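You operate a simulated robot arm through the tools that you are given. There is no shell and no other tool. Be economical: measure what you need, move in short steps, check, and stop when the job is done.

The job below is to be done with a simulated robot arm. You get a single attempt, and the scene is never put back.

TASK
Put the drip oiler on the top of the desk away on the top shelf of the narrow rack.
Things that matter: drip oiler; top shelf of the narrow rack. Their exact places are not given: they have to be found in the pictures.

Only the result counts: the job must be done as asked and must still hold three seconds after the hand-in. Knocking over, shifting, dropping, spilling or breaking anything else fails it.

THE ROBOT
A 6-joint arm with a two-finger parallel gripper on a trunk, on a base that drives. Base frame: it is fixed to the floor where the robot stands at the start and does not move with it; the origin is under the middle of the robot, x ahead of it, y to its left, z up. Units: m, degrees, N and s.
With the tool pointing down near the work surface it reaches from about 0.48 to 0.88 m from the robot's upright axis, wherever it stands. Its first joint turns from -115.0 to 115.0 degrees. Places, roughly: top shelf of the narrow rack [-3.8, 0.8, 1.2]. Payload 4.2 kg.
The TCP is the grasp point between the finger pads, 0.023 m short of the fingertips. In the tool frame z runs along the fingers and y along their closing line. The gripper opens to 0.094 m. The fingers are 0.038 m wide and 0.01 m thick; the gripper's body (0.054 by 0.096 m) begins 0.039 m behind the TCP.
Orientation is told as [roll, pitch, yaw] about the base's x, y, z axes, in that order, counted from this pose: with the fingers straight down and closing along the base's y, the tool's x points along the base's -x, its y along +y and its z along -z.

THE INTERFACE
- The arm moves only by the tool step_arm. Its argument "steps" is a list of rows, each a list of 3 entries, a list of its own where there are three numbers: the closure in counts, from 0 (fully open) to 255 (shut), then the shift along the tool's x, y, z in cm, then the turn, a rotation vector about the tool's x, y, z in rad. In form: [[hand, [tx, ty, tz], [ax, ay, az]], ...]. A call has 1 to 12 rows; each row is the pose to reach, as a shift and turn from the pose commanded when the call began, along the tool's axes at that moment. Rows are played at 5 a second. More than 0.05 m and 8.6 degrees between two rows, or a gripper value outside its range, and nothing of the call is played. A pose out of reach is approached as far as the arm can. The call stops where the force on the tool passes 40 N (or 10 N more than at its start, if that is more) or the arm is blocked; 0.2 s more then pass. Each finger travels about 0.108 m/s and halts on what it meets, pressing with about 37 N; the grip force reading is that of the motor and also rises with nothing between the fingers. The clock runs only during rows and for 0.2 s after the last one: add rows that repeat a pose to give the fingers time. It gives the time, the measured TCP pose, the force on the tool (base axes), the opening and the grip force at its end, in the units of the frame above (readings bear some noise).
- Cameras (640 x 400 px; columns grow to the right, rows downward): "scene" is now at [0.2337, 0.1951, 1.3115]; the picture's right is [-0.13, -0.99, 0.00], its down [-0.51, 0.07, -0.86] and it looks along [0.85, -0.12, -0.51] (base axes); focal length 290 px, centre (320, 200). "wrist" rides on the gripper at [0.086, 0.016, -0.074] in the tool frame; the picture's right is [-0.18, 0.98, 0.00], its down [-0.58, -0.11, -0.81] and it looks along [-0.79, -0.15, 0.59] (tool axes); focal length 243 px, centre (320, 200).
- snapshot(camera): a new picture of that camera. The clock stands still meanwhile.
- raise_lower(by): slides the trunk up (or, below 0, down) by that many m; the arm and the scene camera ride with it, the base frame stays. It gives what a move gives, with no picture.
- roll_base(legs): drives the robot by 1 to 6 legs, each [ahead, turn to the left] in m and degrees, along the robot's own axes; the way and the turn of a leg run together, so that a leg with both is an arc; at most 1.5 m and 180 degrees a leg. The arm and the cameras ride along, it lands a little off, and it stops where it bumps. It gives what a move gives.
- pan_tilt(pan, tilt): turns the head with the scene camera to pan (to the left, within 80 degrees either way) and tilt (down, from -29 to 69), counted from straight ahead of the robot. It gives what a move gives.
- point_at(camera, pixels): for up to 12 pixels [column, row] of the newest picture of that camera ("zoom" is the newest enlarged one), the place [x, y, z] in the base frame of the surface seen there, good to about 0.003 m, but the place of the scene camera against the robot may be out by one fixed shift of up to 0.025 m in any direction. The clock stands still meanwhile.
- enlarge(camera, box): a new picture of the part [left, top, right, bottom] of that camera's present view, enlarged. The clock stands still meanwhile.
- finish_job(): hands the job in; it is judged then, once.

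Go step by step. Measure first, check grasps and placings, and put right what went wrong. The budget is 80 turns and 68 pictures, counting those below and the enlarged ones. Unless the task says otherwise, let go and move clear before handing in, and close with one line.

The tools are called after ">>>" as name(argument=value, ...) on one line, values as JSON. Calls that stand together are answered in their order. step_arm: Moves the arm, as the interface text tells. Its arguments: {"type":"object","properties":{"steps":{"type":"array","items":{"type":"array"}}},"required":["steps"]} The other tools are called the same way: raise_lower (by) slides the trunk up or down; roll_base (legs) drives the base; pan_tilt (pan, tilt) turns the head that bears the scene camera; snapshot (camera) takes a picture; point_at (camera, pixels) gives the place of the surface under pixels of a picture; enlarge (camera, box) takes an enlarged picture of a part of a camera's view; finish_job () hands the job in.

At the start:

```text
clock: 0.0
eef_pos: [0.5717, 0.1935, 1.1227]
tcp_rot: [0.0, 0.0, -0.1]
ft_force: [-1.1, -0.2, 0.1]
grip_width: 0.0938
gripper_force: 0.1
trunk travel left (down, up): [-0.65, 0.34]
robot x, y, heading: [0.0031, 0.0035, -0.0]
head pan, tilt: [-7.7, 30.8]
```

scene: 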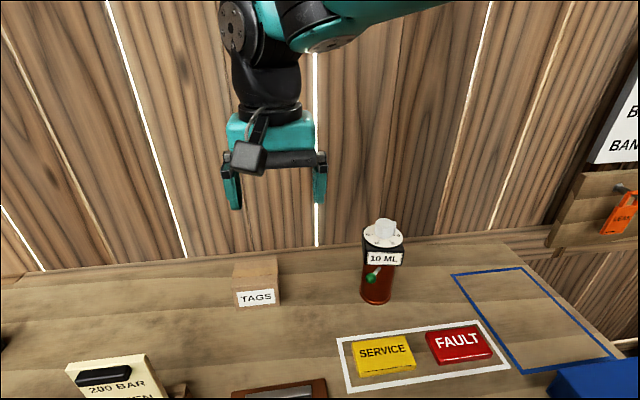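
wrist: 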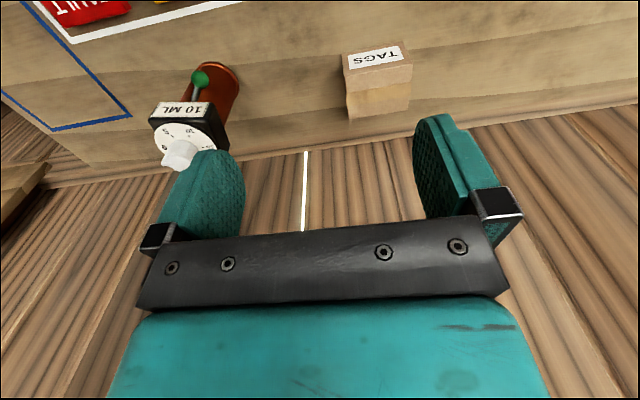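

The likely drip oiler is the amber bottle with a dial at scene (380,262). I'll enlarge it and measure.

>>> enlarge(camera="scene", box=[320, 200, 448, 320])

>>> point_at(camera="scene", pixels=[[376, 285], [376, 298], [383, 258], [384, 240], [386, 226], [364, 285], [389, 285], [376, 308], [372, 276], [256, 298], [400, 310]])

>>> point_at(camera="wrist", pixels=[[183, 135], [178, 155], [200, 78], [225, 90], [183, 109], [236, 80]])

```text
3.33 times, centred on (384, 260) of scene
```

zoom: 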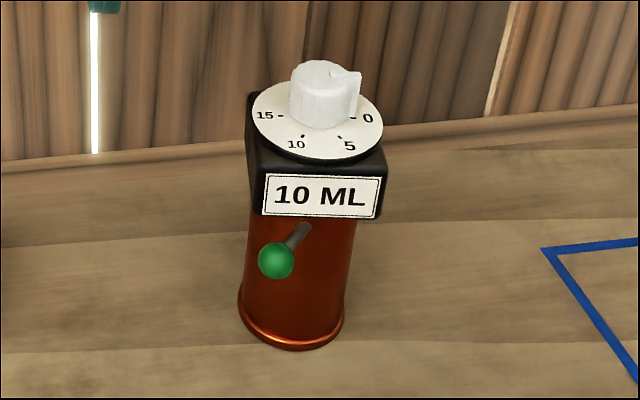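

```text
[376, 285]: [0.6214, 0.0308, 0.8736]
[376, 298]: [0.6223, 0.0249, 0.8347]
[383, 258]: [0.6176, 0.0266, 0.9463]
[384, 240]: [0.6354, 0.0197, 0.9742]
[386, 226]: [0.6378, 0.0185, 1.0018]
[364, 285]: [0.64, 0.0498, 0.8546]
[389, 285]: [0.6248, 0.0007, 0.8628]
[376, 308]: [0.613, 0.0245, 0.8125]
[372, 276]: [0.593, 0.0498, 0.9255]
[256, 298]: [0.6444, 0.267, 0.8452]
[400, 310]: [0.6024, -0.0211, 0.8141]
```

```text
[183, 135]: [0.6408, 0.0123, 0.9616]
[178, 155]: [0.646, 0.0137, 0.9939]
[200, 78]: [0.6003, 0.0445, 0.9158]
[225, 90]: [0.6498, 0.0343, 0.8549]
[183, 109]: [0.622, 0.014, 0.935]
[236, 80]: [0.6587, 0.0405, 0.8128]
```

The bottle with dial head and lever stands at about (0.64,0.02). I'll check the rest of the desk for rival objects before choosing.

>>> pan_tilt(pan=35, tilt=40)

>>> snapshot(camera="scene")

>>> pan_tilt(pan=-40, tilt=40)

>>> snapshot(camera="scene")

```text
clock: 1.1
eef_pos: [0.5722, 0.1925, 1.1226]
tcp_rot: [0.0, 0.0, -0.1]
ft_force: [-0.4, 0.2, -0.7]
grip_width: 0.0939
gripper_force: 0.1
trunk travel left (down, up): [-0.65, 0.34]
robot x, y, heading: [-0.0017, 0.0005, -0.0]
head pan, tilt: [35.0, 40.0]
```

```text
64 pictures are left
```

scene: 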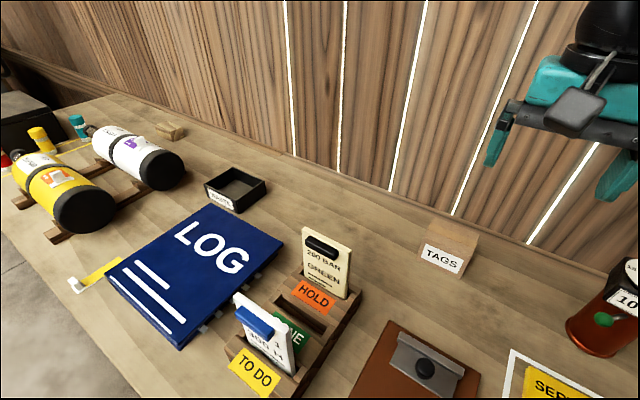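

```text
clock: 2.6
eef_pos: [0.5707, 0.1925, 1.1224]
tcp_rot: [0.0, 0.1, -0.1]
ft_force: [0.2, 0.1, 0.1]
grip_width: 0.0938
gripper_force: 0.0
trunk travel left (down, up): [-0.65, 0.34]
robot x, y, heading: [-0.0046, 0.0013, -0.0]
head pan, tilt: [-40.0, 40.0]
```

```text
63 pictures are left
```

scene: 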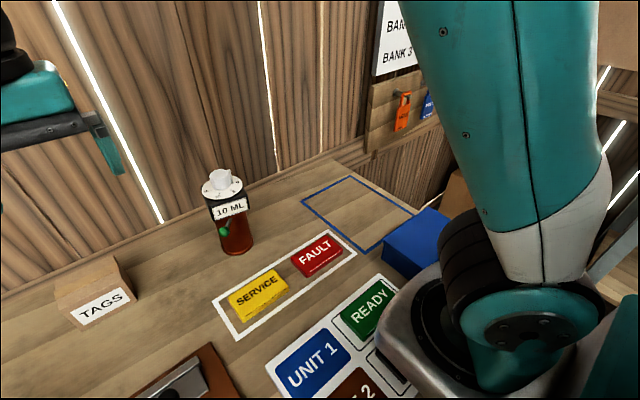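

Only one candidate fits. Before picking a grasp I want to see the shelf, so I'll back away from the desk and look around.

>>> roll_base(legs=[[-0.4, 0], [0, 90]])

>>> pan_tilt(pan=75, tilt=12)

>>> snapshot(camera="scene")

```text
clock: 8.9
eef_pos: [-0.5902, 0.5696, 1.1219]
tcp_rot: [0.0, 0.1, 90.5]
ft_force: [-0.4, 0.9, -0.2]
grip_width: 0.094
gripper_force: 0.1
trunk travel left (down, up): [-0.65, 0.34]
robot x, y, heading: [-0.3924, -0.0015, 90.4]
head pan, tilt: [-40.0, 40.0]
```

```text
clock: 10.8
eef_pos: [-0.5905, 0.5697, 1.1215]
tcp_rot: [0.1, 0.1, 90.4]
ft_force: [0.3, 0.1, 0.2]
grip_width: 0.0937
gripper_force: 0.0
trunk travel left (down, up): [-0.65, 0.34]
robot x, y, heading: [-0.3974, -0.0007, 90.4]
head pan, tilt: [75.0, 12.0]
```

```text
62 pictures are left
```

scene: 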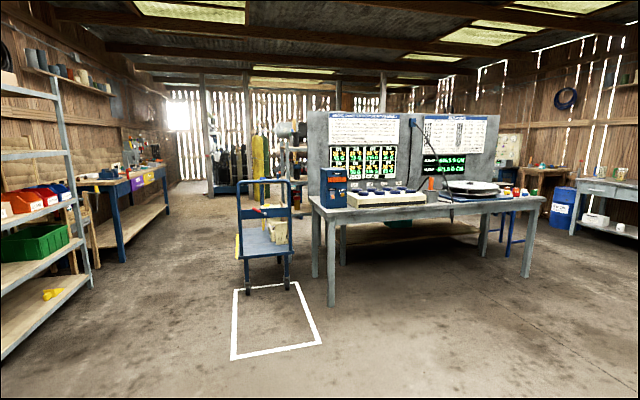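

The rack should be around image centre (bearing ~167°); I'll measure a few candidates and enlarge the centre.

>>> enlarge(camera="scene", box=[220, 100, 380, 220])

>>> point_at(camera="scene", pixels=[[330, 220], [265, 255], [290, 130], [292, 160], [530, 230], [60, 150], [90, 260], [590, 190], [530, 180], [110, 220], [500, 165]])

```text
3.33 times, centred on (300, 160) of scene
```

zoom: 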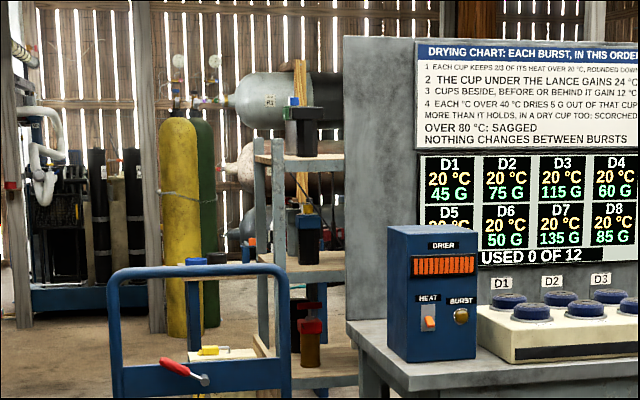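

```text
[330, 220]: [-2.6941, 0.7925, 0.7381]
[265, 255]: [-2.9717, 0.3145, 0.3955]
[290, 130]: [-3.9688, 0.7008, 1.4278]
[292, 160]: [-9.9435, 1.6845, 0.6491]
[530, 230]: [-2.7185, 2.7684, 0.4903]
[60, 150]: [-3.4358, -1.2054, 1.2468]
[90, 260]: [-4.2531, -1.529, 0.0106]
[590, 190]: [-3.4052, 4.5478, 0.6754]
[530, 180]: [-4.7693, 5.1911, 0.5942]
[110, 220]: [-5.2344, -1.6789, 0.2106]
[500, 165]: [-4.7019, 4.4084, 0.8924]
```

A narrow open rack is at zoom (300,260), behind the test table and trolley. I'll measure its structure and the obstacles around it.

>>> point_at(camera="zoom", pixels=[[259, 150], [290, 157], [300, 157], [338, 157], [276, 260], [265, 230], [300, 115], [304, 130], [310, 268], [262, 320], [310, 335], [300, 65]])

>>> point_at(camera="scene", pixels=[[240, 190], [290, 185], [265, 240], [248, 290], [287, 285], [235, 358], [320, 342], [296, 284], [265, 205], [240, 220], [225, 230], [210, 205]])

```text
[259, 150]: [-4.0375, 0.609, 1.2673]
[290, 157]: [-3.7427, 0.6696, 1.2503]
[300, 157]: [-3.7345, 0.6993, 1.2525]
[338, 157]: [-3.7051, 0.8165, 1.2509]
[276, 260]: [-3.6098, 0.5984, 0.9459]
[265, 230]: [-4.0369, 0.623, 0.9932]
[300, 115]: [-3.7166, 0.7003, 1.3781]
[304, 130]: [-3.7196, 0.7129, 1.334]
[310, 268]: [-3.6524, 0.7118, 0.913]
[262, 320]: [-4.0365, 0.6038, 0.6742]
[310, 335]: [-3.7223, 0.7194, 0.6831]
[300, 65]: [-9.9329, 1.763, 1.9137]
```

```text
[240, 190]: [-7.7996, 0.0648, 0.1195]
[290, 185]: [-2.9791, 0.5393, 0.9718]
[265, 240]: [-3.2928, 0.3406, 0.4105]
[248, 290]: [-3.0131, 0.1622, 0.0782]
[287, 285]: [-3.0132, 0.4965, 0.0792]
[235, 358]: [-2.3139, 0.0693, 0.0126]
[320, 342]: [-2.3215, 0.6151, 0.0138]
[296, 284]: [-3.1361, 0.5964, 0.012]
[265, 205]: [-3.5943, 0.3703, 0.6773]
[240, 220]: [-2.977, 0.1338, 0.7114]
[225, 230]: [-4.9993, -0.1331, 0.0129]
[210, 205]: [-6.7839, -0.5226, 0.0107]
```

The rack is an open-topped one (x −4.04..−3.61, y from 0.6 inwards, top board near z 1.25), so a top-down grasp of the oiler's head will work. Going back to the desk.

>>> roll_base(legs=[[0, -90.4], [0.4, 0]])

>>> pan_tilt(pan=-10, tilt=32)

>>> snapshot(camera="wrist")

```text
clock: 17.1
eef_pos: [0.5722, 0.2064, 1.123]
tcp_rot: [0.0, 0.1, 0.9]
ft_force: [-1.3, 0.5, -0.3]
grip_width: 0.094
gripper_force: 0.0
trunk travel left (down, up): [-0.65, 0.34]
robot x, y, heading: [0.003, 0.0059, 0.9]
head pan, tilt: [75.0, 12.0]
```

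```text
clock: 18.7
eef_pos: [0.5728, 0.2067, 1.1231]
tcp_rot: [0.0, 0.0, 0.9]
ft_force: [0.5, -0.4, 0.6]
grip_width: 0.0941
gripper_force: 0.1
trunk travel left (down, up): [-0.65, 0.34]
robot x, y, heading: [0.0043, 0.0077, 0.8]
head pan, tilt: [-10.0, 32.0]
```

```text
60 pictures are left
```

wrist: 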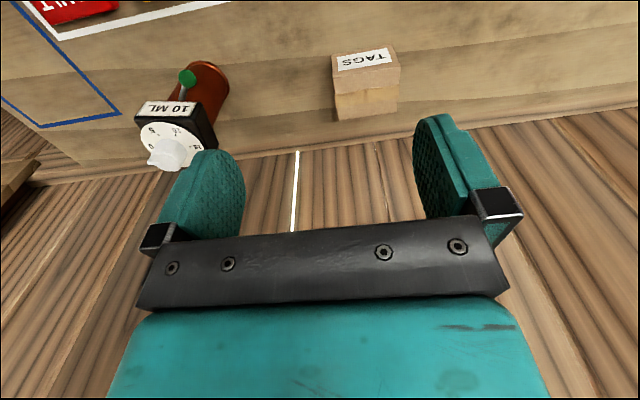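

The oiler is at wrist (175,115), about 0.065 ahead and 0.185 right of the TCP. I'll move above it at the present height and look again.

>>> step_arm(steps=[[0, [-1.5, -4.5, 0], [0, 0, 0]], [0, [-3, -9, 0], [0, 0, 0]], [0, [-4.5, -13.5, 0], [0, 0, 0]], [0, [-6, -18, 0], [0, 0, 0]], [0, [-6, -18.4, 0], [0, 0, 0]], [0, [-6, -18.4, 0], [0, 0, 0]]])

>>> snapshot(camera="wrist")

>>> snapshot(camera="scene")

```text
clock: 20.1
eef_pos: [0.6338, 0.024, 1.1232]
tcp_rot: [-0.1, 0.1, 0.9]
ft_force: [-0.6, -0.4, 0.0]
grip_width: 0.0943
gripper_force: 0.1
trunk travel left (down, up): [-0.65, 0.34]
robot x, y, heading: [0.005, 0.003, 0.8]
head pan, tilt: [-10.0, 32.0]
```

```text
59 pictures are left
```

wrist: 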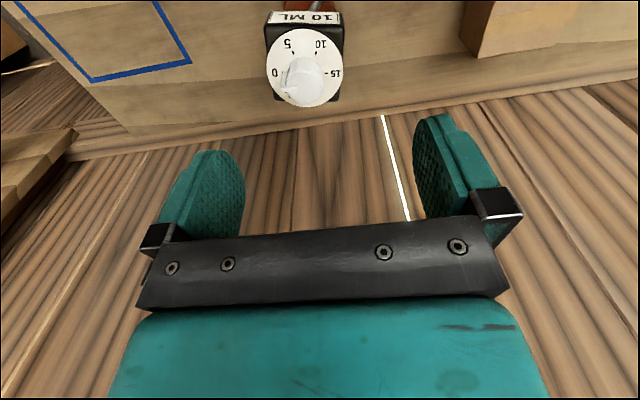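

```text
58 pictures are left
```

scene: 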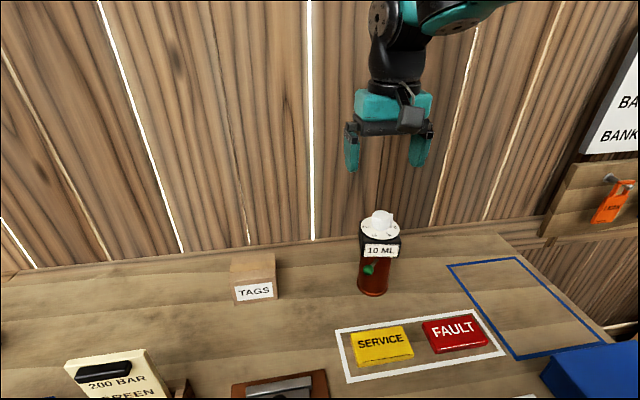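

The head is at wrist (305,60). I'll measure its edges, plate and knob.

>>> enlarge(camera="wrist", box=[240, 0, 368, 120])

>>> point_at(camera="wrist", pixels=[[267, 35], [342, 32], [275, 98], [338, 98], [272, 70], [343, 70], [268, 18], [341, 18], [300, 85], [305, 105], [296, 98], [290, 30]])

```text
3.33 times, centred on (304, 60) of wrist
```

zoom: 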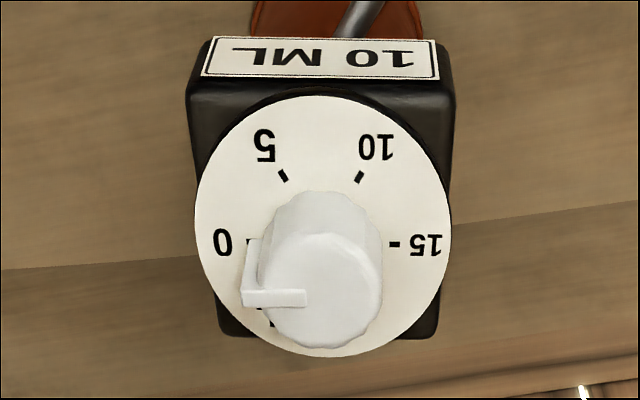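

```text
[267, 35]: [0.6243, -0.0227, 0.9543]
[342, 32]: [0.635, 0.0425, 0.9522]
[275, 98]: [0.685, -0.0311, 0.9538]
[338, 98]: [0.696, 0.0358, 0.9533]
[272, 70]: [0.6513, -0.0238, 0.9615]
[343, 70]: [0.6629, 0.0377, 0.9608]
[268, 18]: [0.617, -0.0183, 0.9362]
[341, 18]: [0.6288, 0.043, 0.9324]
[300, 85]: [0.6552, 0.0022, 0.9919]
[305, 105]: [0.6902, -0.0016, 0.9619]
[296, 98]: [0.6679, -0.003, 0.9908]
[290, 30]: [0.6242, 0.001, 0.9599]
```

In wrist terms the head is centred near (0.660, 0.006), turned about −9°, ~0.065 wide. I need the knob's top and the head's lower edge precisely.

>>> point_at(camera="zoom", pixels=[[325, 270], [325, 300], [350, 280], [300, 320], [275, 297], [320, 62], [225, 75], [415, 80], [210, 40], [430, 42], [280, 20]])

>>> point_at(camera="scene", pixels=[[379, 214], [379, 218], [380, 250], [380, 256], [378, 260], [366, 268], [370, 290]])

```text
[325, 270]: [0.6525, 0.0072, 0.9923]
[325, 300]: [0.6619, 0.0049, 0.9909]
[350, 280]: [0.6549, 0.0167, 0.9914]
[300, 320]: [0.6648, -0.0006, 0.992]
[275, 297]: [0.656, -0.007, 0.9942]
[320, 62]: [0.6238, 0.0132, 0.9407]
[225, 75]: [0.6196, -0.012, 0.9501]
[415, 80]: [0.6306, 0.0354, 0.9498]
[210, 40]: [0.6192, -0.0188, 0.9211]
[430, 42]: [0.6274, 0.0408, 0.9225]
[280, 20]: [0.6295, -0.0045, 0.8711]
```

```text
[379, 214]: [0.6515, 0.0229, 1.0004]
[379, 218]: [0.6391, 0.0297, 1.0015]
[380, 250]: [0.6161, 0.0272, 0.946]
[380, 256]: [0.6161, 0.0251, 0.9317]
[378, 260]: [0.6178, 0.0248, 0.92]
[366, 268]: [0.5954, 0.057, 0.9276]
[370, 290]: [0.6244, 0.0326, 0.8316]
```

Knob top is z≈0.993, head box z≈0.915–0.953, so TCP z≈0.958 leaves palm clearance. I'll align (yaw −9.3°) and descend part way.

>>> step_arm(steps=[[0, [-1.2, -0.9, 0], [0, 0, 0.09]], [0, [-2.4, -1.8, 0], [0, 0, 0.178]], [0, [-2.4, -1.84, 0], [0, 0, 0.178]], [0, [-2.4, -1.84, 3], [0, 0, 0.178]], [0, [-2.4, -1.84, 6], [0, 0, 0.178]], [0, [-2.4, -1.84, 9], [0, 0, 0.178]], [0, [-2.4, -1.84, 9], [0, 0, 0.178]]])

>>> snapshot(camera="wrist")

>>> snapshot(camera="scene")

```text
clock: 21.7
eef_pos: [0.6604, 0.0059, 1.0316]
tcp_rot: [0.0, 0.0, -9.3]
ft_force: [-0.5, -0.4, -0.6]
grip_width: 0.0941
gripper_force: 0.0
trunk travel left (down, up): [-0.65, 0.34]
robot x, y, heading: [0.0073, 0.0077, 0.8]
head pan, tilt: [-10.0, 32.0]
```

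```text
56 pictures are left
```

wrist: 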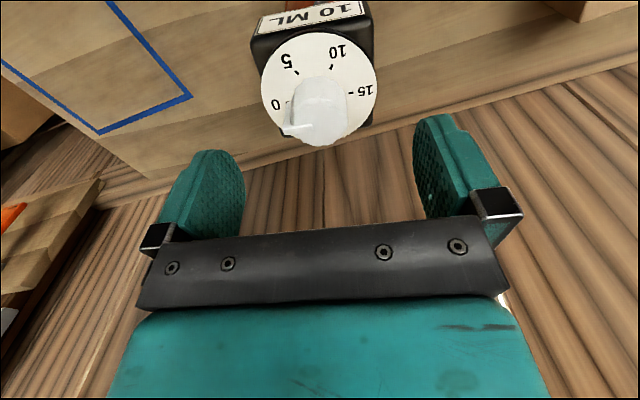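

```text
55 pictures are left
```

scene: 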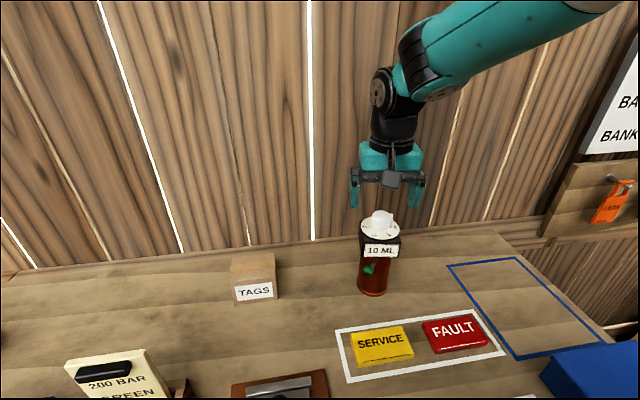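

The head's tilt now matches the gripper bar in the wrist picture. I'll verify lateral centring with fresh points.

>>> point_at(camera="wrist", pixels=[[253, 42], [370, 22], [272, 120], [371, 120], [322, 100], [318, 135], [325, 125], [262, 32], [360, 10]])

```text
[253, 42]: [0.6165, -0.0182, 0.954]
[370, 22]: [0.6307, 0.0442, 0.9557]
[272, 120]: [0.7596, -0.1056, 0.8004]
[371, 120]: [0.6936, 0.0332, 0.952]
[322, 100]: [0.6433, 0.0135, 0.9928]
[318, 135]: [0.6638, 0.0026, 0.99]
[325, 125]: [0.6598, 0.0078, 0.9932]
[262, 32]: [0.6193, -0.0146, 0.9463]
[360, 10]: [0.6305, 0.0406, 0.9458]
```

Centring is good (centre ≈(0.656,0.007), yaw ≈−10.5°). Descend to z≈0.958 and close.

>>> step_arm(steps=[[0, [0.3, 0.05, 2], [0, 0, 0.02]], [0, [0.3, 0.05, 4], [0, 0, 0.02]], [0, [0.3, 0.05, 6], [0, 0, 0.02]], [0, [0.3, 0.05, 7.3], [0, 0, 0.02]], [0, [0.3, 0.05, 7.3], [0, 0, 0.02]]])

>>> snapshot(camera="wrist")

>>> enlarge(camera="scene", box=[316, 160, 444, 300])

```text
clock: 22.9
eef_pos: [0.6562, 0.0047, 0.9579]
tcp_rot: [0.0, 0.0, -10.3]
ft_force: [0.0, -0.4, 0.7]
grip_width: 0.0939
gripper_force: 0.2
trunk travel left (down, up): [-0.65, 0.34]
robot x, y, heading: [0.0069, 0.0061, 0.9]
head pan, tilt: [-10.0, 32.0]
```

```text
54 pictures are left
```

wrist: 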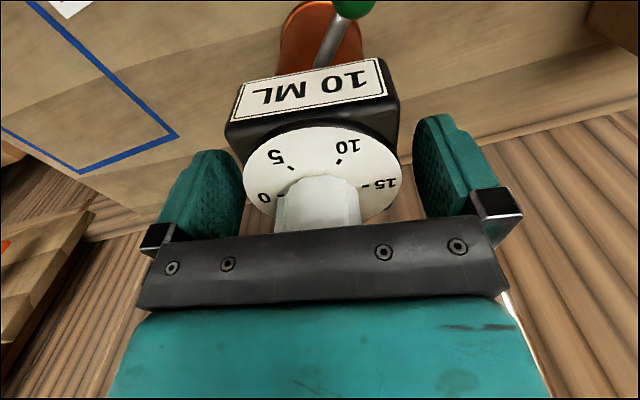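

```text
2.86 times, centred on (380, 230) of scene
```

zoom: 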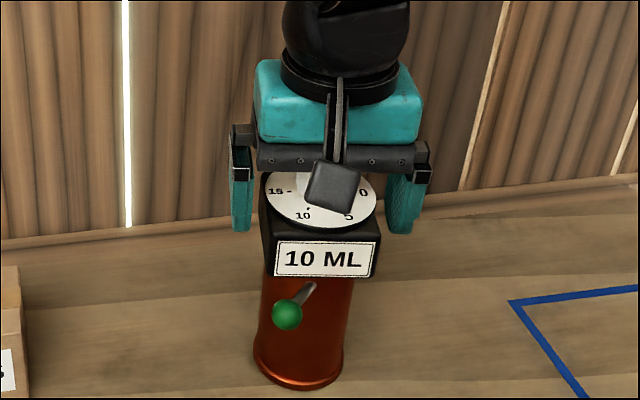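

Fingers straddle the head symmetrically (zoom 252/390 vs box 262/380) with knob clear of the palm. Closing.

>>> step_arm(steps=[[60, [0, 0, 0], [0, 0, 0]], [120, [0, 0, 0], [0, 0, 0]], [255, [0, 0, 0], [0, 0, 0]], [255, [0, 0, 0], [0, 0, 0]], [255, [0, 0, 0], [0, 0, 0]]])

>>> snapshot(camera="wrist")

```text
clock: 24.1
eef_pos: [0.6571, 0.0046, 0.9591]
tcp_rot: [0.0, 0.0, -10.4]
ft_force: [1.1, 0.5, 0.3]
grip_width: 0.0733
gripper_force: 36.7
trunk travel left (down, up): [-0.65, 0.34]
robot x, y, heading: [0.0021, 0.0054, 0.9]
head pan, tilt: [-10.0, 32.0]
```

```text
52 pictures are left
```

wrist: 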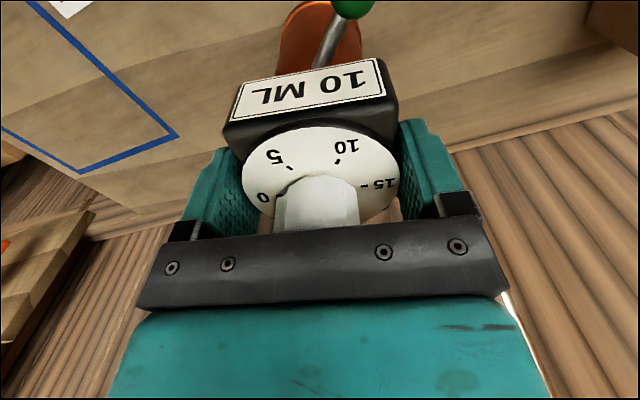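

It is gripped at 0.073 m. I'll lift gently and check.

>>> step_arm(steps=[[255, [0, 0, -0.5], [0, 0, 0]], [255, [0, 0, -1.5], [0, 0, 0]], [255, [0, 0, -3], [0, 0, 0]], [255, [0, 0, -4.5], [0, 0, 0]], [255, [0, 0, -6], [0, 0, 0]], [255, [0, 0, -6], [0, 0, 0]]])

>>> snapshot(camera="scene")

>>> snapshot(camera="wrist")

```text
clock: 25.5
eef_pos: [0.6565, 0.0081, 1.0191]
tcp_rot: [0.0, 0.0, -10.4]
ft_force: [-0.1, -0.6, -5.1]
grip_width: 0.0731
gripper_force: 36.8
trunk travel left (down, up): [-0.65, 0.34]
robot x, y, heading: [0.0047, 0.0055, 1.0]
head pan, tilt: [-10.0, 32.0]
```

```text
51 pictures are left
```

scene: 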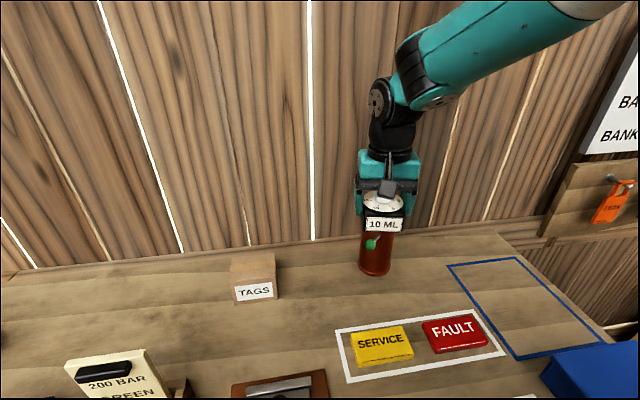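

```text
50 pictures are left
```

wrist: 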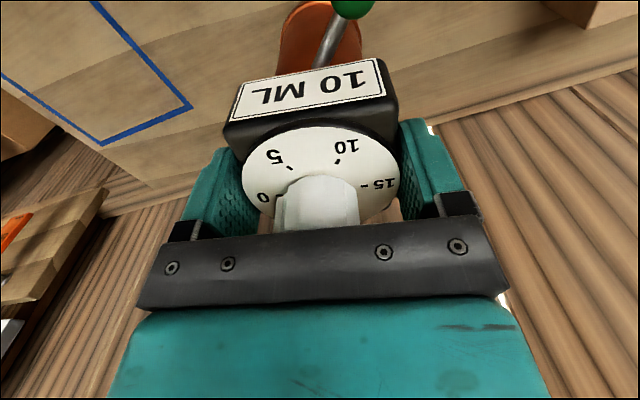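

The oiler hangs firmly and upright (≈0.5 kg; base 0.159 below TCP). Raising the trunk, backing off and turning toward the aisle.

>>> raise_lower(by=0.3)

>>> roll_base(legs=[[-0.5, 0], [0, 94], [0, 94]])

>>> pan_tilt(pan=-15, tilt=20)

>>> snapshot(camera="scene")

```text
clock: 28.5
eef_pos: [0.6555, 0.0077, 1.3186]
tcp_rot: [-0.1, 0.0, -10.5]
ft_force: [0.5, 0.3, -4.3]
grip_width: 0.0731
gripper_force: 37.0
trunk travel left (down, up): [-0.95, 0.04]
robot x, y, heading: [0.0043, 0.0056, 0.6]
head pan, tilt: [-10.0, 32.0]
```

```text
clock: 39.3
eef_pos: [-1.1366, -0.0733, 1.3182]
tcp_rot: [0.0, -0.1, 175.5]
ft_force: [0.3, -1.4, -5.3]
grip_width: 0.0728
gripper_force: 37.7
trunk travel left (down, up): [-0.95, 0.04]
robot x, y, heading: [-0.4906, -0.0039, -173.1]
head pan, tilt: [-10.0, 32.0]
```

```text
clock: 40.0
eef_pos: [-1.1377, -0.0732, 1.3188]
tcp_rot: [0.0, 0.0, 175.6]
ft_force: [0.6, -0.7, -4.8]
grip_width: 0.073
gripper_force: 37.1
trunk travel left (down, up): [-0.95, 0.04]
robot x, y, heading: [-0.4856, 0.0006, -172.9]
head pan, tilt: [-15.0, 20.0]
```

```text
49 pictures are left
```

scene: 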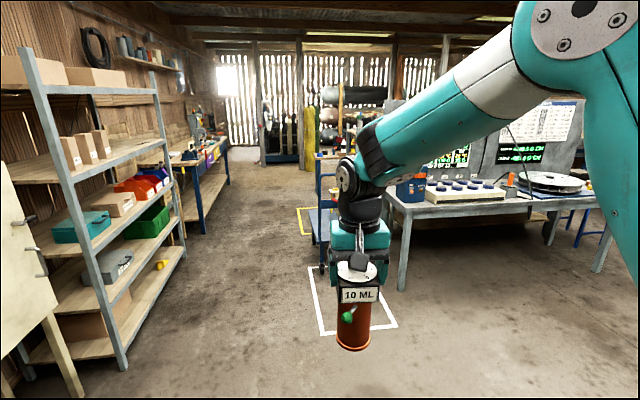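

The aisle runs ahead at column ~250; I'll measure its borders: left shelf/door, trolley, blue bench, yellow floor mark.

>>> point_at(camera="scene", pixels=[[78, 395], [125, 365], [185, 255], [205, 230], [228, 180], [322, 270], [300, 233], [298, 208], [320, 200], [55, 310], [250, 300], [318, 180]])

>>> enlarge(camera="scene", box=[270, 80, 398, 200])

```text
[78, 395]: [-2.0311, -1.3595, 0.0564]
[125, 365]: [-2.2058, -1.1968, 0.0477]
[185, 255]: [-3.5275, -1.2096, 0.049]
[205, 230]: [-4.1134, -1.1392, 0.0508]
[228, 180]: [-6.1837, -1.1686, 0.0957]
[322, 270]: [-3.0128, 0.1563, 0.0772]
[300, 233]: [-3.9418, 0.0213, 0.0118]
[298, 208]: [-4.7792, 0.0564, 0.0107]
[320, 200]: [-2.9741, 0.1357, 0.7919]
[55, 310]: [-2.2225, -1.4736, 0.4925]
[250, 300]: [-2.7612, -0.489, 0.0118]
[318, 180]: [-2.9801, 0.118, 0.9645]
```

```text
3.33 times, centred on (334, 140) of scene
```

zoom: 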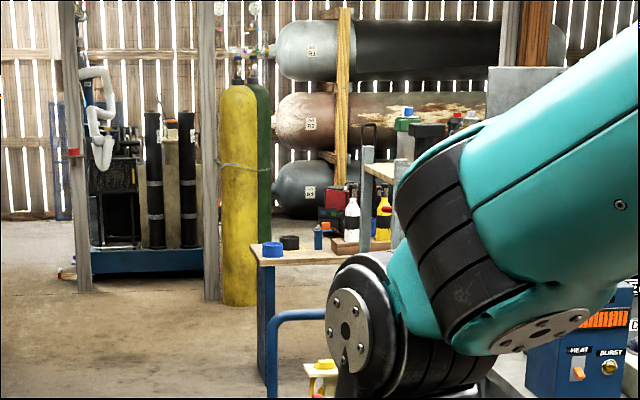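

The aisle is clear between y≈−1.15 and y≈0.1. Driving down its middle (y≈−0.5), stopping at x≈−2.7 to view the rack.

>>> roll_base(legs=[[0, 5], [1.15, 0], [1.15, 0], [0, -12]])

>>> pan_tilt(pan=-40, tilt=25)

>>> snapshot(camera="scene")

```text
clock: 52.7
eef_pos: [-3.4079, -0.4755, 1.3191]
tcp_rot: [0.0, 0.0, 168.7]
ft_force: [-0.4, 0.9, -4.7]
grip_width: 0.0731
gripper_force: 36.8
trunk travel left (down, up): [-0.95, 0.04]
robot x, y, heading: [-2.7562, -0.4817, -179.9]
head pan, tilt: [-15.0, 20.0]
```

```text
clock: 53.6
eef_pos: [-3.407, -0.4753, 1.3186]
tcp_rot: [0.1, -0.1, 168.6]
ft_force: [-0.4, 0.3, -4.8]
grip_width: 0.0732
gripper_force: 37.4
trunk travel left (down, up): [-0.95, 0.04]
robot x, y, heading: [-2.7528, -0.4824, -179.8]
head pan, tilt: [-40.0, 25.0]
```

```text
47 pictures are left
```

scene: 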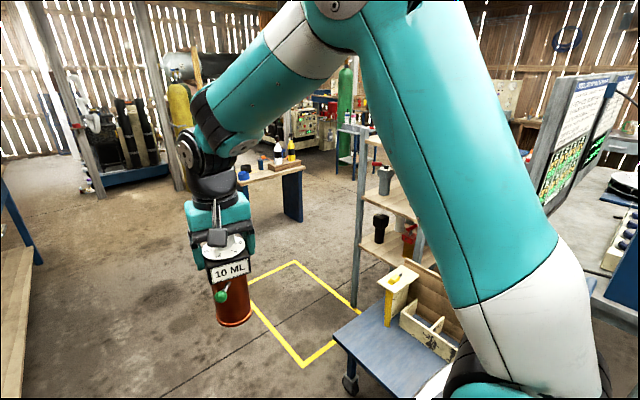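

The rack post stands at scene (358,230), with a yellow floor rectangle before it and no obstruction on its −y side. Driving to x≈−3.85 and turning to face it.

>>> roll_base(legs=[[1.1, 0], [0, -90]])

>>> pan_tilt(pan=0, tilt=15)

>>> snapshot(camera="scene")

```text
clock: 63.0
eef_pos: [-3.8581, 0.1683, 1.3188]
tcp_rot: [0.0, 0.0, 79.6]
ft_force: [0.4, -0.3, -4.4]
grip_width: 0.0728
gripper_force: 36.8
trunk travel left (down, up): [-0.95, 0.04]
robot x, y, heading: [-3.8524, -0.4848, 90.9]
head pan, tilt: [-40.0, 25.0]
```

```text
clock: 64.1
eef_pos: [-3.859, 0.1695, 1.3202]
tcp_rot: [0.1, 0.0, 79.4]
ft_force: [0.1, -0.1, -4.9]
grip_width: 0.0729
gripper_force: 37.6
trunk travel left (down, up): [-0.95, 0.04]
robot x, y, heading: [-3.8558, -0.4815, 90.8]
head pan, tilt: [0.0, 15.0]
```

```text
46 pictures are left
```

scene: 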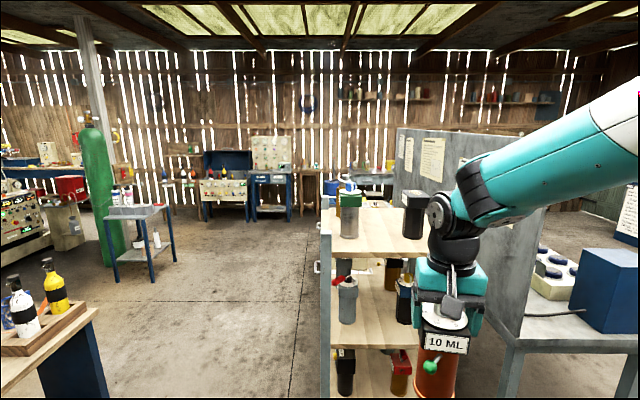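

The rack is ahead, top board visible at (380,230) with jars on it. Enlarge and measure it.

>>> enlarge(camera="scene", box=[304, 160, 464, 280])

>>> point_at(camera="scene", pixels=[[335, 258], [405, 258], [340, 240], [375, 240], [375, 220], [375, 208], [413, 230], [350, 230], [348, 200], [325, 250], [410, 200], [395, 160]])

```text
3.33 times, centred on (384, 220) of scene
```

zoom: 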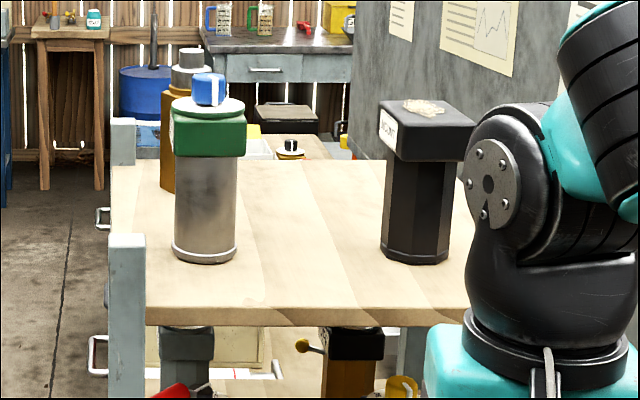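

```text
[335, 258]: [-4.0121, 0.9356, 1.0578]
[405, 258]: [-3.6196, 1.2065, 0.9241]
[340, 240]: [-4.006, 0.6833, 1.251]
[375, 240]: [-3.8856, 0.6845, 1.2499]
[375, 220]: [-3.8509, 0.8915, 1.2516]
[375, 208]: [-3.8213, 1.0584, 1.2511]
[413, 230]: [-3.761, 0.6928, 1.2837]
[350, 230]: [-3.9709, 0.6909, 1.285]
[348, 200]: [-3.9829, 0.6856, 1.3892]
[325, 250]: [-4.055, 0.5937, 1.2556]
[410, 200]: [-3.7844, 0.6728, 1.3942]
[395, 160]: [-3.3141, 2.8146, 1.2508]
```

Top board: x≈−4.03..−3.63, y≈0.6..1.07, z≈1.25, with two jars in front and one back left. I'll measure jar tops and the free mid/back area in the zoom.

>>> point_at(camera="zoom", pixels=[[210, 80], [190, 52], [168, 130], [207, 250], [240, 135], [385, 135], [430, 105], [415, 250], [300, 165], [360, 165], [448, 250], [290, 143]])

>>> point_at(camera="zoom", pixels=[[300, 240], [300, 200], [300, 175], [350, 200], [350, 175], [165, 190], [190, 305], [400, 305], [460, 200], [325, 145], [200, 70], [475, 130]])

```text
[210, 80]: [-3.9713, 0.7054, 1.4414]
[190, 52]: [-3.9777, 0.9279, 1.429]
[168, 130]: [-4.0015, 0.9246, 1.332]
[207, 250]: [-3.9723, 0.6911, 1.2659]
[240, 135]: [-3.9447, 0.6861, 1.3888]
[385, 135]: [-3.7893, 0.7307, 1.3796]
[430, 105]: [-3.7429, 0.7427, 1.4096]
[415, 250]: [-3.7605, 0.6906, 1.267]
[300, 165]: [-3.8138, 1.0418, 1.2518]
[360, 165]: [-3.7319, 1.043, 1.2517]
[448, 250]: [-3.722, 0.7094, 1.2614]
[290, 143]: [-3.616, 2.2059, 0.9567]
```

```text
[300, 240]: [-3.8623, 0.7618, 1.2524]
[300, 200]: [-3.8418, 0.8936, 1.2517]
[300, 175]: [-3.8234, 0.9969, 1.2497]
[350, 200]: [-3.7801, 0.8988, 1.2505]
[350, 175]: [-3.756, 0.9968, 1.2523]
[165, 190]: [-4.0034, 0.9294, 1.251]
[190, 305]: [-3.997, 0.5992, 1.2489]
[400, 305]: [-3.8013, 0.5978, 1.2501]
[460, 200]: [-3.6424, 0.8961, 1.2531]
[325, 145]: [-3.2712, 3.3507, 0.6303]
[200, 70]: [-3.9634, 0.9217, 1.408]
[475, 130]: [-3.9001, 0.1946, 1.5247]
```

Shelf layout: jars up to z≈1.445 at (−3.97,0.71), (−3.75,0.74), (−3.98,0.93); there's a free spot at about (−3.845,0.86) in scene coordinates. I'll raise fully, lift the arm, and square the oiler (yaw 90).

>>> raise_lower(by=0.04)

>>> step_arm(steps=[[255, [0, 0, -3], [0, 0, -0.05]], [255, [0, 0, -6], [0, 0, -0.1]], [255, [0, 0, -9], [0, 0, -0.15]], [255, [0, 0, -12], [0, 0, -0.185]], [255, [0, 0, -15], [0, 0, -0.185]], [255, [0, 0, -18], [0, 0, -0.185]], [255, [0, 0, -21], [0, 0, -0.185]], [255, [0, 0, -24], [0, 0, -0.185]], [255, [0, 0, -25], [0, 0, -0.185]], [255, [0, 0, -25], [0, 0, -0.185]]])

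>>> snapshot(camera="scene")

```text
clock: 64.9
eef_pos: [-3.8579, 0.1694, 1.3568]
tcp_rot: [0.0, 0.0, 79.6]
ft_force: [-0.7, -0.2, -4.7]
grip_width: 0.0733
gripper_force: 37.1
trunk travel left (down, up): [-0.99, 0.0]
robot x, y, heading: [-3.8579, -0.4808, 91.0]
head pan, tilt: [0.0, 15.0]
```

```text
clock: 67.1
eef_pos: [-3.8599, 0.1696, 1.6078]
tcp_rot: [-0.1, -0.1, 90.1]
ft_force: [0.9, 1.2, -5.2]
grip_width: 0.0732
gripper_force: 36.8
trunk travel left (down, up): [-0.99, 0.0]
robot x, y, heading: [-3.8566, -0.4847, 90.9]
head pan, tilt: [0.0, 15.0]
```

```text
44 pictures are left
```

scene: 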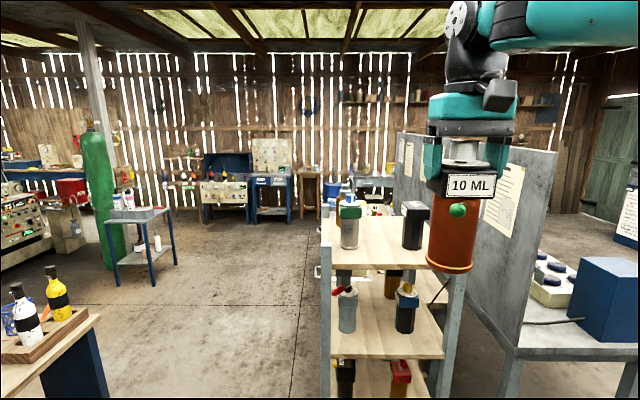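

Now a clear view with the oiler up. I'll measure it (to calibrate the scene camera shift) and test arm reach by extending 0.14 forward in free space.

>>> point_at(camera="scene", pixels=[[450, 185], [494, 188], [472, 178], [472, 196], [449, 269], [450, 262], [457, 209], [435, 150], [502, 150]])

>>> step_arm(steps=[[255, [-2.5, -0.5, 0], [0, 0, 0]], [255, [-5, -1, 0], [0, 0, 0]], [255, [-7.5, -1.5, 0], [0, 0, 0]], [255, [-10, -2, 0], [0, 0, 0]], [255, [-12, -2.5, 0], [0, 0, 0]], [255, [-14, -3, 0], [0, 0, 0]], [255, [-14, -3, 0], [0, 0, 0]]])

>>> snapshot(camera="wrist")

```text
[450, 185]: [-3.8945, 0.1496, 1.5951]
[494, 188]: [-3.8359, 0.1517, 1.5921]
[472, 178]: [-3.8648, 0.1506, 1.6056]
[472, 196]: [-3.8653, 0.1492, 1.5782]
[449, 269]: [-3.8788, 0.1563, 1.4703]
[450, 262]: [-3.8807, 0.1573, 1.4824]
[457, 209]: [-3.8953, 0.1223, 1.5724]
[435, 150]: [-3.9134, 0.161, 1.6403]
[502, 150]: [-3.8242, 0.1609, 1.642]
```

```text
clock: 68.2
eef_pos: [-3.8378, 0.2787, 1.6115]
tcp_rot: [0.3, -1.9, 89.7]
ft_force: [-9.9, 13.7, -24.5]
grip_width: 0.0731
gripper_force: 37.2
out of reach, approached as far as the arm can: row 5
trunk travel left (down, up): [-0.99, 0.0]
robot x, y, heading: [-3.8557, -0.481, 90.9]
head pan, tilt: [0.0, 15.0]
stopped in row 5: the force on the tool passed its limit (the readings are from after the stop); the commanded pose is now the measured one
```

```text
43 pictures are left
```

wrist: 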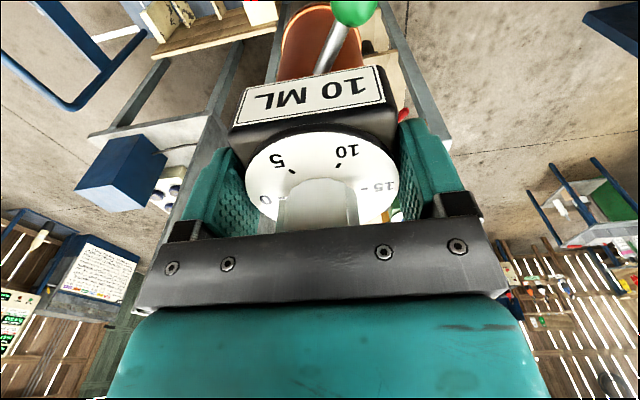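

Reach limit at this height is ~0.75 m from the axis, so I must drive closer. The scene offset calibrates to (−0.006,+0.014,+0.006). I'll retract, level the tool, and check floor clearance.

>>> step_arm(steps=[[255, [2, 0, 0], [0.005, 0.033, 0]], [255, [4, 0, 0], [0.005, 0.033, 0]], [255, [6, 0, 0], [0.005, 0.033, 0]], [255, [6, 0, 0], [0.005, 0.033, 0]]])

>>> pan_tilt(pan=-20, tilt=55)

>>> snapshot(camera="scene")

```text
clock: 69.2
eef_pos: [-3.8385, 0.2185, 1.6094]
tcp_rot: [-0.1, 0.3, 89.8]
ft_force: [-0.4, -0.4, -3.9]
grip_width: 0.0731
gripper_force: 36.4
trunk travel left (down, up): [-0.99, 0.0]
robot x, y, heading: [-3.8571, -0.4837, 90.8]
head pan, tilt: [0.0, 15.0]
```

```text
clock: 70.3
eef_pos: [-3.8381, 0.2184, 1.6094]
tcp_rot: [0.0, 0.3, 89.8]
ft_force: [0.0, 0.1, -4.6]
grip_width: 0.0732
gripper_force: 37.6
trunk travel left (down, up): [-0.99, 0.0]
robot x, y, heading: [-3.8547, -0.482, 91.0]
head pan, tilt: [-20.0, 55.0]
```

```text
42 pictures are left
```

scene: 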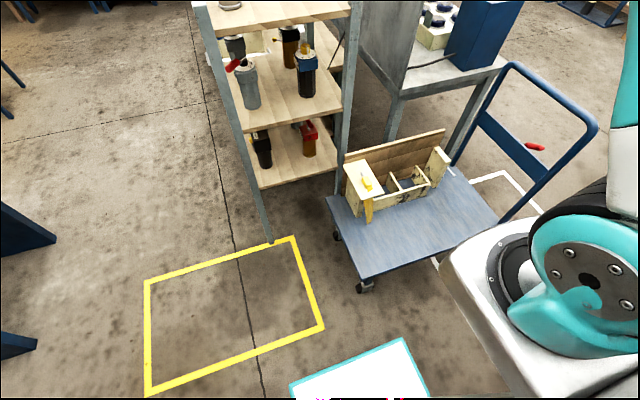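

The trolley's left edge is at (345,240) and a robot base part at (350,370). Measuring these for clearance.

>>> point_at(camera="scene", pixels=[[327, 200], [361, 279], [336, 236], [365, 290], [290, 386], [404, 340], [425, 392], [294, 238], [322, 328], [146, 282], [270, 240], [350, 370]])

```text
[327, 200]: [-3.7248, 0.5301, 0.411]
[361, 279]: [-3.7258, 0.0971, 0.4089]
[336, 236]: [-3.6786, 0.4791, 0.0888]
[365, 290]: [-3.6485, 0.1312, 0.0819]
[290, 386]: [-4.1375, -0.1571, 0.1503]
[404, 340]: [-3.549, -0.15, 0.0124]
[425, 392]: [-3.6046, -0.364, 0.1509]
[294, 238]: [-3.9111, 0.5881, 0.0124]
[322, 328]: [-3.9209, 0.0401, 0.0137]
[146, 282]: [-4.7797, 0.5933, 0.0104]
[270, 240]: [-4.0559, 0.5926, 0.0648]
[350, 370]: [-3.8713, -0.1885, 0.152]
```

The base is ~0.54 wide with its front 0.33 ahead of the axis; the trolley edge is at x≈−3.72, so I must stand at x≈−4.06. I'll shift left now, before approaching.

>>> roll_base(legs=[[0, 45], [0.29, 0], [0, -46]])

>>> pan_tilt(pan=-10, tilt=35)

>>> snapshot(camera="scene")

```text
clock: 76.5
eef_pos: [-4.0339, 0.4203, 1.6084]
tcp_rot: [0.0, 0.3, 88.9]
ft_force: [0.2, -0.4, -4.7]
grip_width: 0.073
gripper_force: 37.5
trunk travel left (down, up): [-0.99, 0.0]
robot x, y, heading: [-4.0612, -0.2796, 89.9]
head pan, tilt: [-20.0, 55.0]
```

```text
clock: 77.3
eef_pos: [-4.0343, 0.4197, 1.6087]
tcp_rot: [-0.1, 0.3, 88.9]
ft_force: [0.3, 0.5, -5.1]
grip_width: 0.073
gripper_force: 37.3
trunk travel left (down, up): [-0.99, 0.0]
robot x, y, heading: [-4.0674, -0.2794, 89.7]
head pan, tilt: [-10.0, 35.0]
```

```text
41 pictures are left
```

scene: 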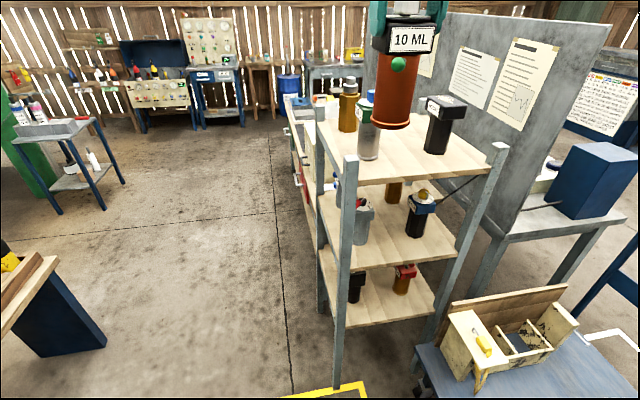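

Well placed. Now shifting the oiler right to lane x≈−3.839 (in front of the rack), pulled back a little for reach.

>>> step_arm(steps=[[255, [1.5, -2.5, 0], [0, 0, 0]], [255, [3, -5, 0], [0, 0, 0]], [255, [3, -8, 0], [0, 0, 0]], [255, [3, -11, 0], [0, 0, 0]], [255, [3, -14, 0], [0, 0, 0]], [255, [3, -17, 0], [0, 0, 0]], [255, [3, -19.5, 0], [0, 0, -0.01]], [255, [3, -19.5, 0], [0, 0, -0.018]], [255, [3, -19.5, 0], [0, 0, -0.018]]])

>>> snapshot(camera="scene")

```text
clock: 79.3
eef_pos: [-3.8394, 0.387, 1.6086]
tcp_rot: [0.1, 0.2, 89.9]
ft_force: [0.3, -0.4, -4.9]
grip_width: 0.0731
gripper_force: 37.1
trunk travel left (down, up): [-0.99, 0.0]
robot x, y, heading: [-4.0621, -0.2805, 89.8]
head pan, tilt: [-10.0, 35.0]
```

```text
40 pictures are left
```

scene: 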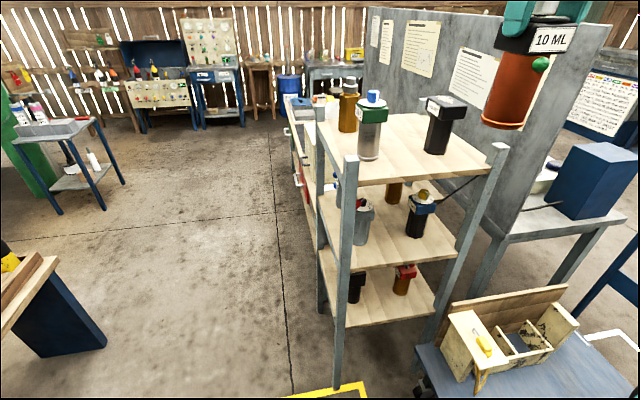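

Clear view of the top board now. Re-measuring the jars and free area.

>>> enlarge(camera="scene", box=[300, 60, 520, 200])

>>> point_at(camera="scene", pixels=[[375, 92], [386, 112], [350, 80], [357, 95], [428, 108], [466, 106], [450, 98], [440, 150], [400, 140], [405, 120], [376, 158], [352, 128]])

```text
2.86 times, centred on (410, 130) of scene
```

zoom: 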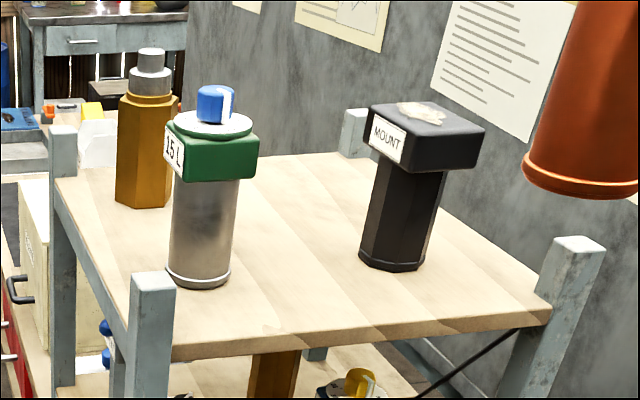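

```text
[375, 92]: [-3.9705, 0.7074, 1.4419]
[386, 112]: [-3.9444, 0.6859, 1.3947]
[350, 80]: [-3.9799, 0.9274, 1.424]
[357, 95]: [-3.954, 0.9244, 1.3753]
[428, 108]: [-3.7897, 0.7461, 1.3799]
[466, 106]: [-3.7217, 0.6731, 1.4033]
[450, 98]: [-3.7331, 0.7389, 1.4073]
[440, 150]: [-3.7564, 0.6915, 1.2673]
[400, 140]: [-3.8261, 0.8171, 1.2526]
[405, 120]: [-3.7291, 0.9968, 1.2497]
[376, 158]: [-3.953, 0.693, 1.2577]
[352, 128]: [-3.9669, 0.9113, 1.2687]
```

The lane between jars (x −3.944..−3.79) is centred on the oiler, and behind it the board is free. Driving straight ahead 0.43.

>>> roll_base(legs=[[0.2, 0], [0.23, 0]])

>>> pan_tilt(pan=-10, tilt=35)

>>> snapshot(camera="scene")

>>> snapshot(camera="wrist")

```text
clock: 82.2
eef_pos: [-3.8372, 0.8166, 1.6087]
tcp_rot: [0.0, 0.3, 89.9]
ft_force: [0.6, -1.0, -4.9]
grip_width: 0.073
gripper_force: 37.1
trunk travel left (down, up): [-0.99, 0.0]
robot x, y, heading: [-4.0603, 0.1531, 89.9]
head pan, tilt: [-10.0, 35.0]
```

```text
clock: 82.8
eef_pos: [-3.8368, 0.8186, 1.6083]
tcp_rot: [-0.1, 0.4, 89.8]
ft_force: [-0.7, -0.3, -4.9]
grip_width: 0.0731
gripper_force: 36.8
trunk travel left (down, up): [-0.99, 0.0]
robot x, y, heading: [-4.0628, 0.1506, 90.1]
head pan, tilt: [-10.0, 35.0]
```

```text
38 pictures are left
```

scene: 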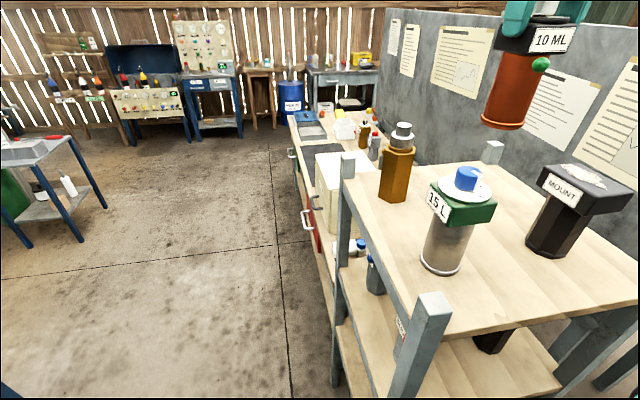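

```text
37 pictures are left
```

wrist: 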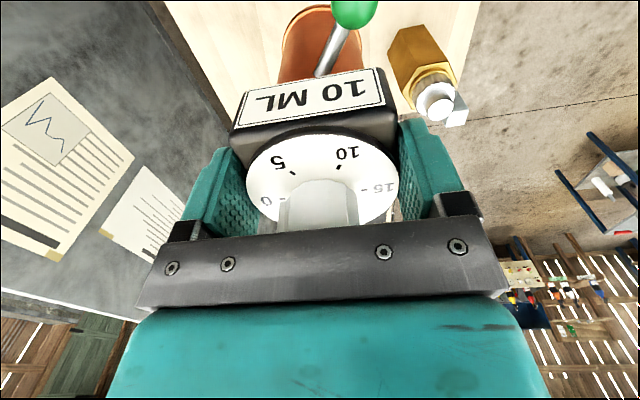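

All clear; back-left jar is well away. I'll descend with a small advance to y≈0.85, stopping ~4 cm above the board.

>>> step_arm(steps=[[255, [-1, 0, 2], [0, 0.003, 0]], [255, [-2, 0, 4], [0, 0.006, 0]], [255, [-3.2, 0, 6], [0, 0.006, 0]], [255, [-3.2, 0, 9], [0, 0.006, 0]], [255, [-3.2, 0, 12], [0, 0.006, 0]], [255, [-3.2, 0, 15], [0, 0.006, 0]], [255, [-3.2, 0, 16.5], [0, 0.006, 0]], [255, [-3.2, 0, 16.5], [0, 0.006, 0]]])

>>> snapshot(camera="scene")

>>> snapshot(camera="wrist")

```text
clock: 84.6
eef_pos: [-3.8281, 0.8814, 1.474]
tcp_rot: [0.0, 0.8, 89.7]
ft_force: [0.2, -0.4, -4.2]
grip_width: 0.0728
gripper_force: 36.7
out of reach, approached as far as the arm can: row 5, 6, 7, 8
trunk travel left (down, up): [-0.99, 0.0]
robot x, y, heading: [-4.0625, 0.1499, 89.7]
head pan, tilt: [-10.0, 35.0]
```

```text
36 pictures are left
```

scene: 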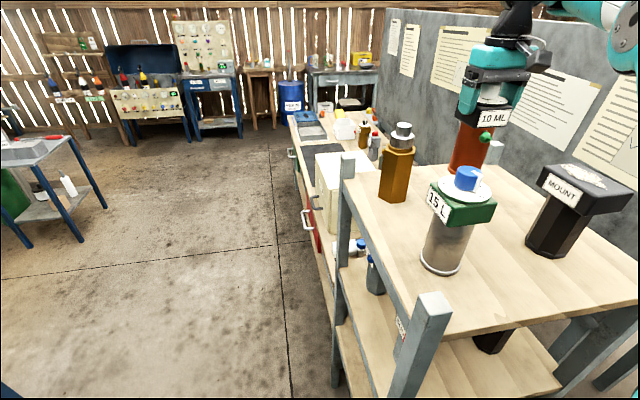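

```text
35 pictures are left
```

wrist: 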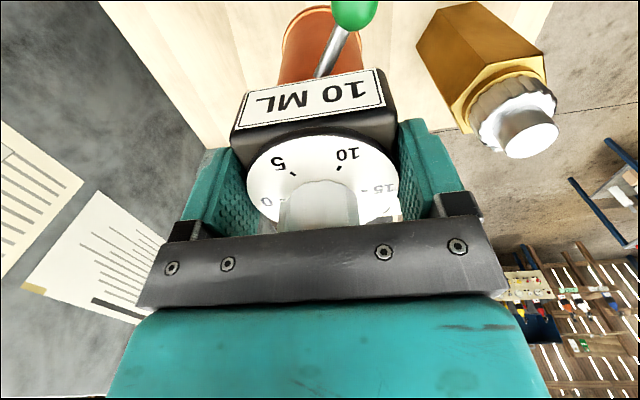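

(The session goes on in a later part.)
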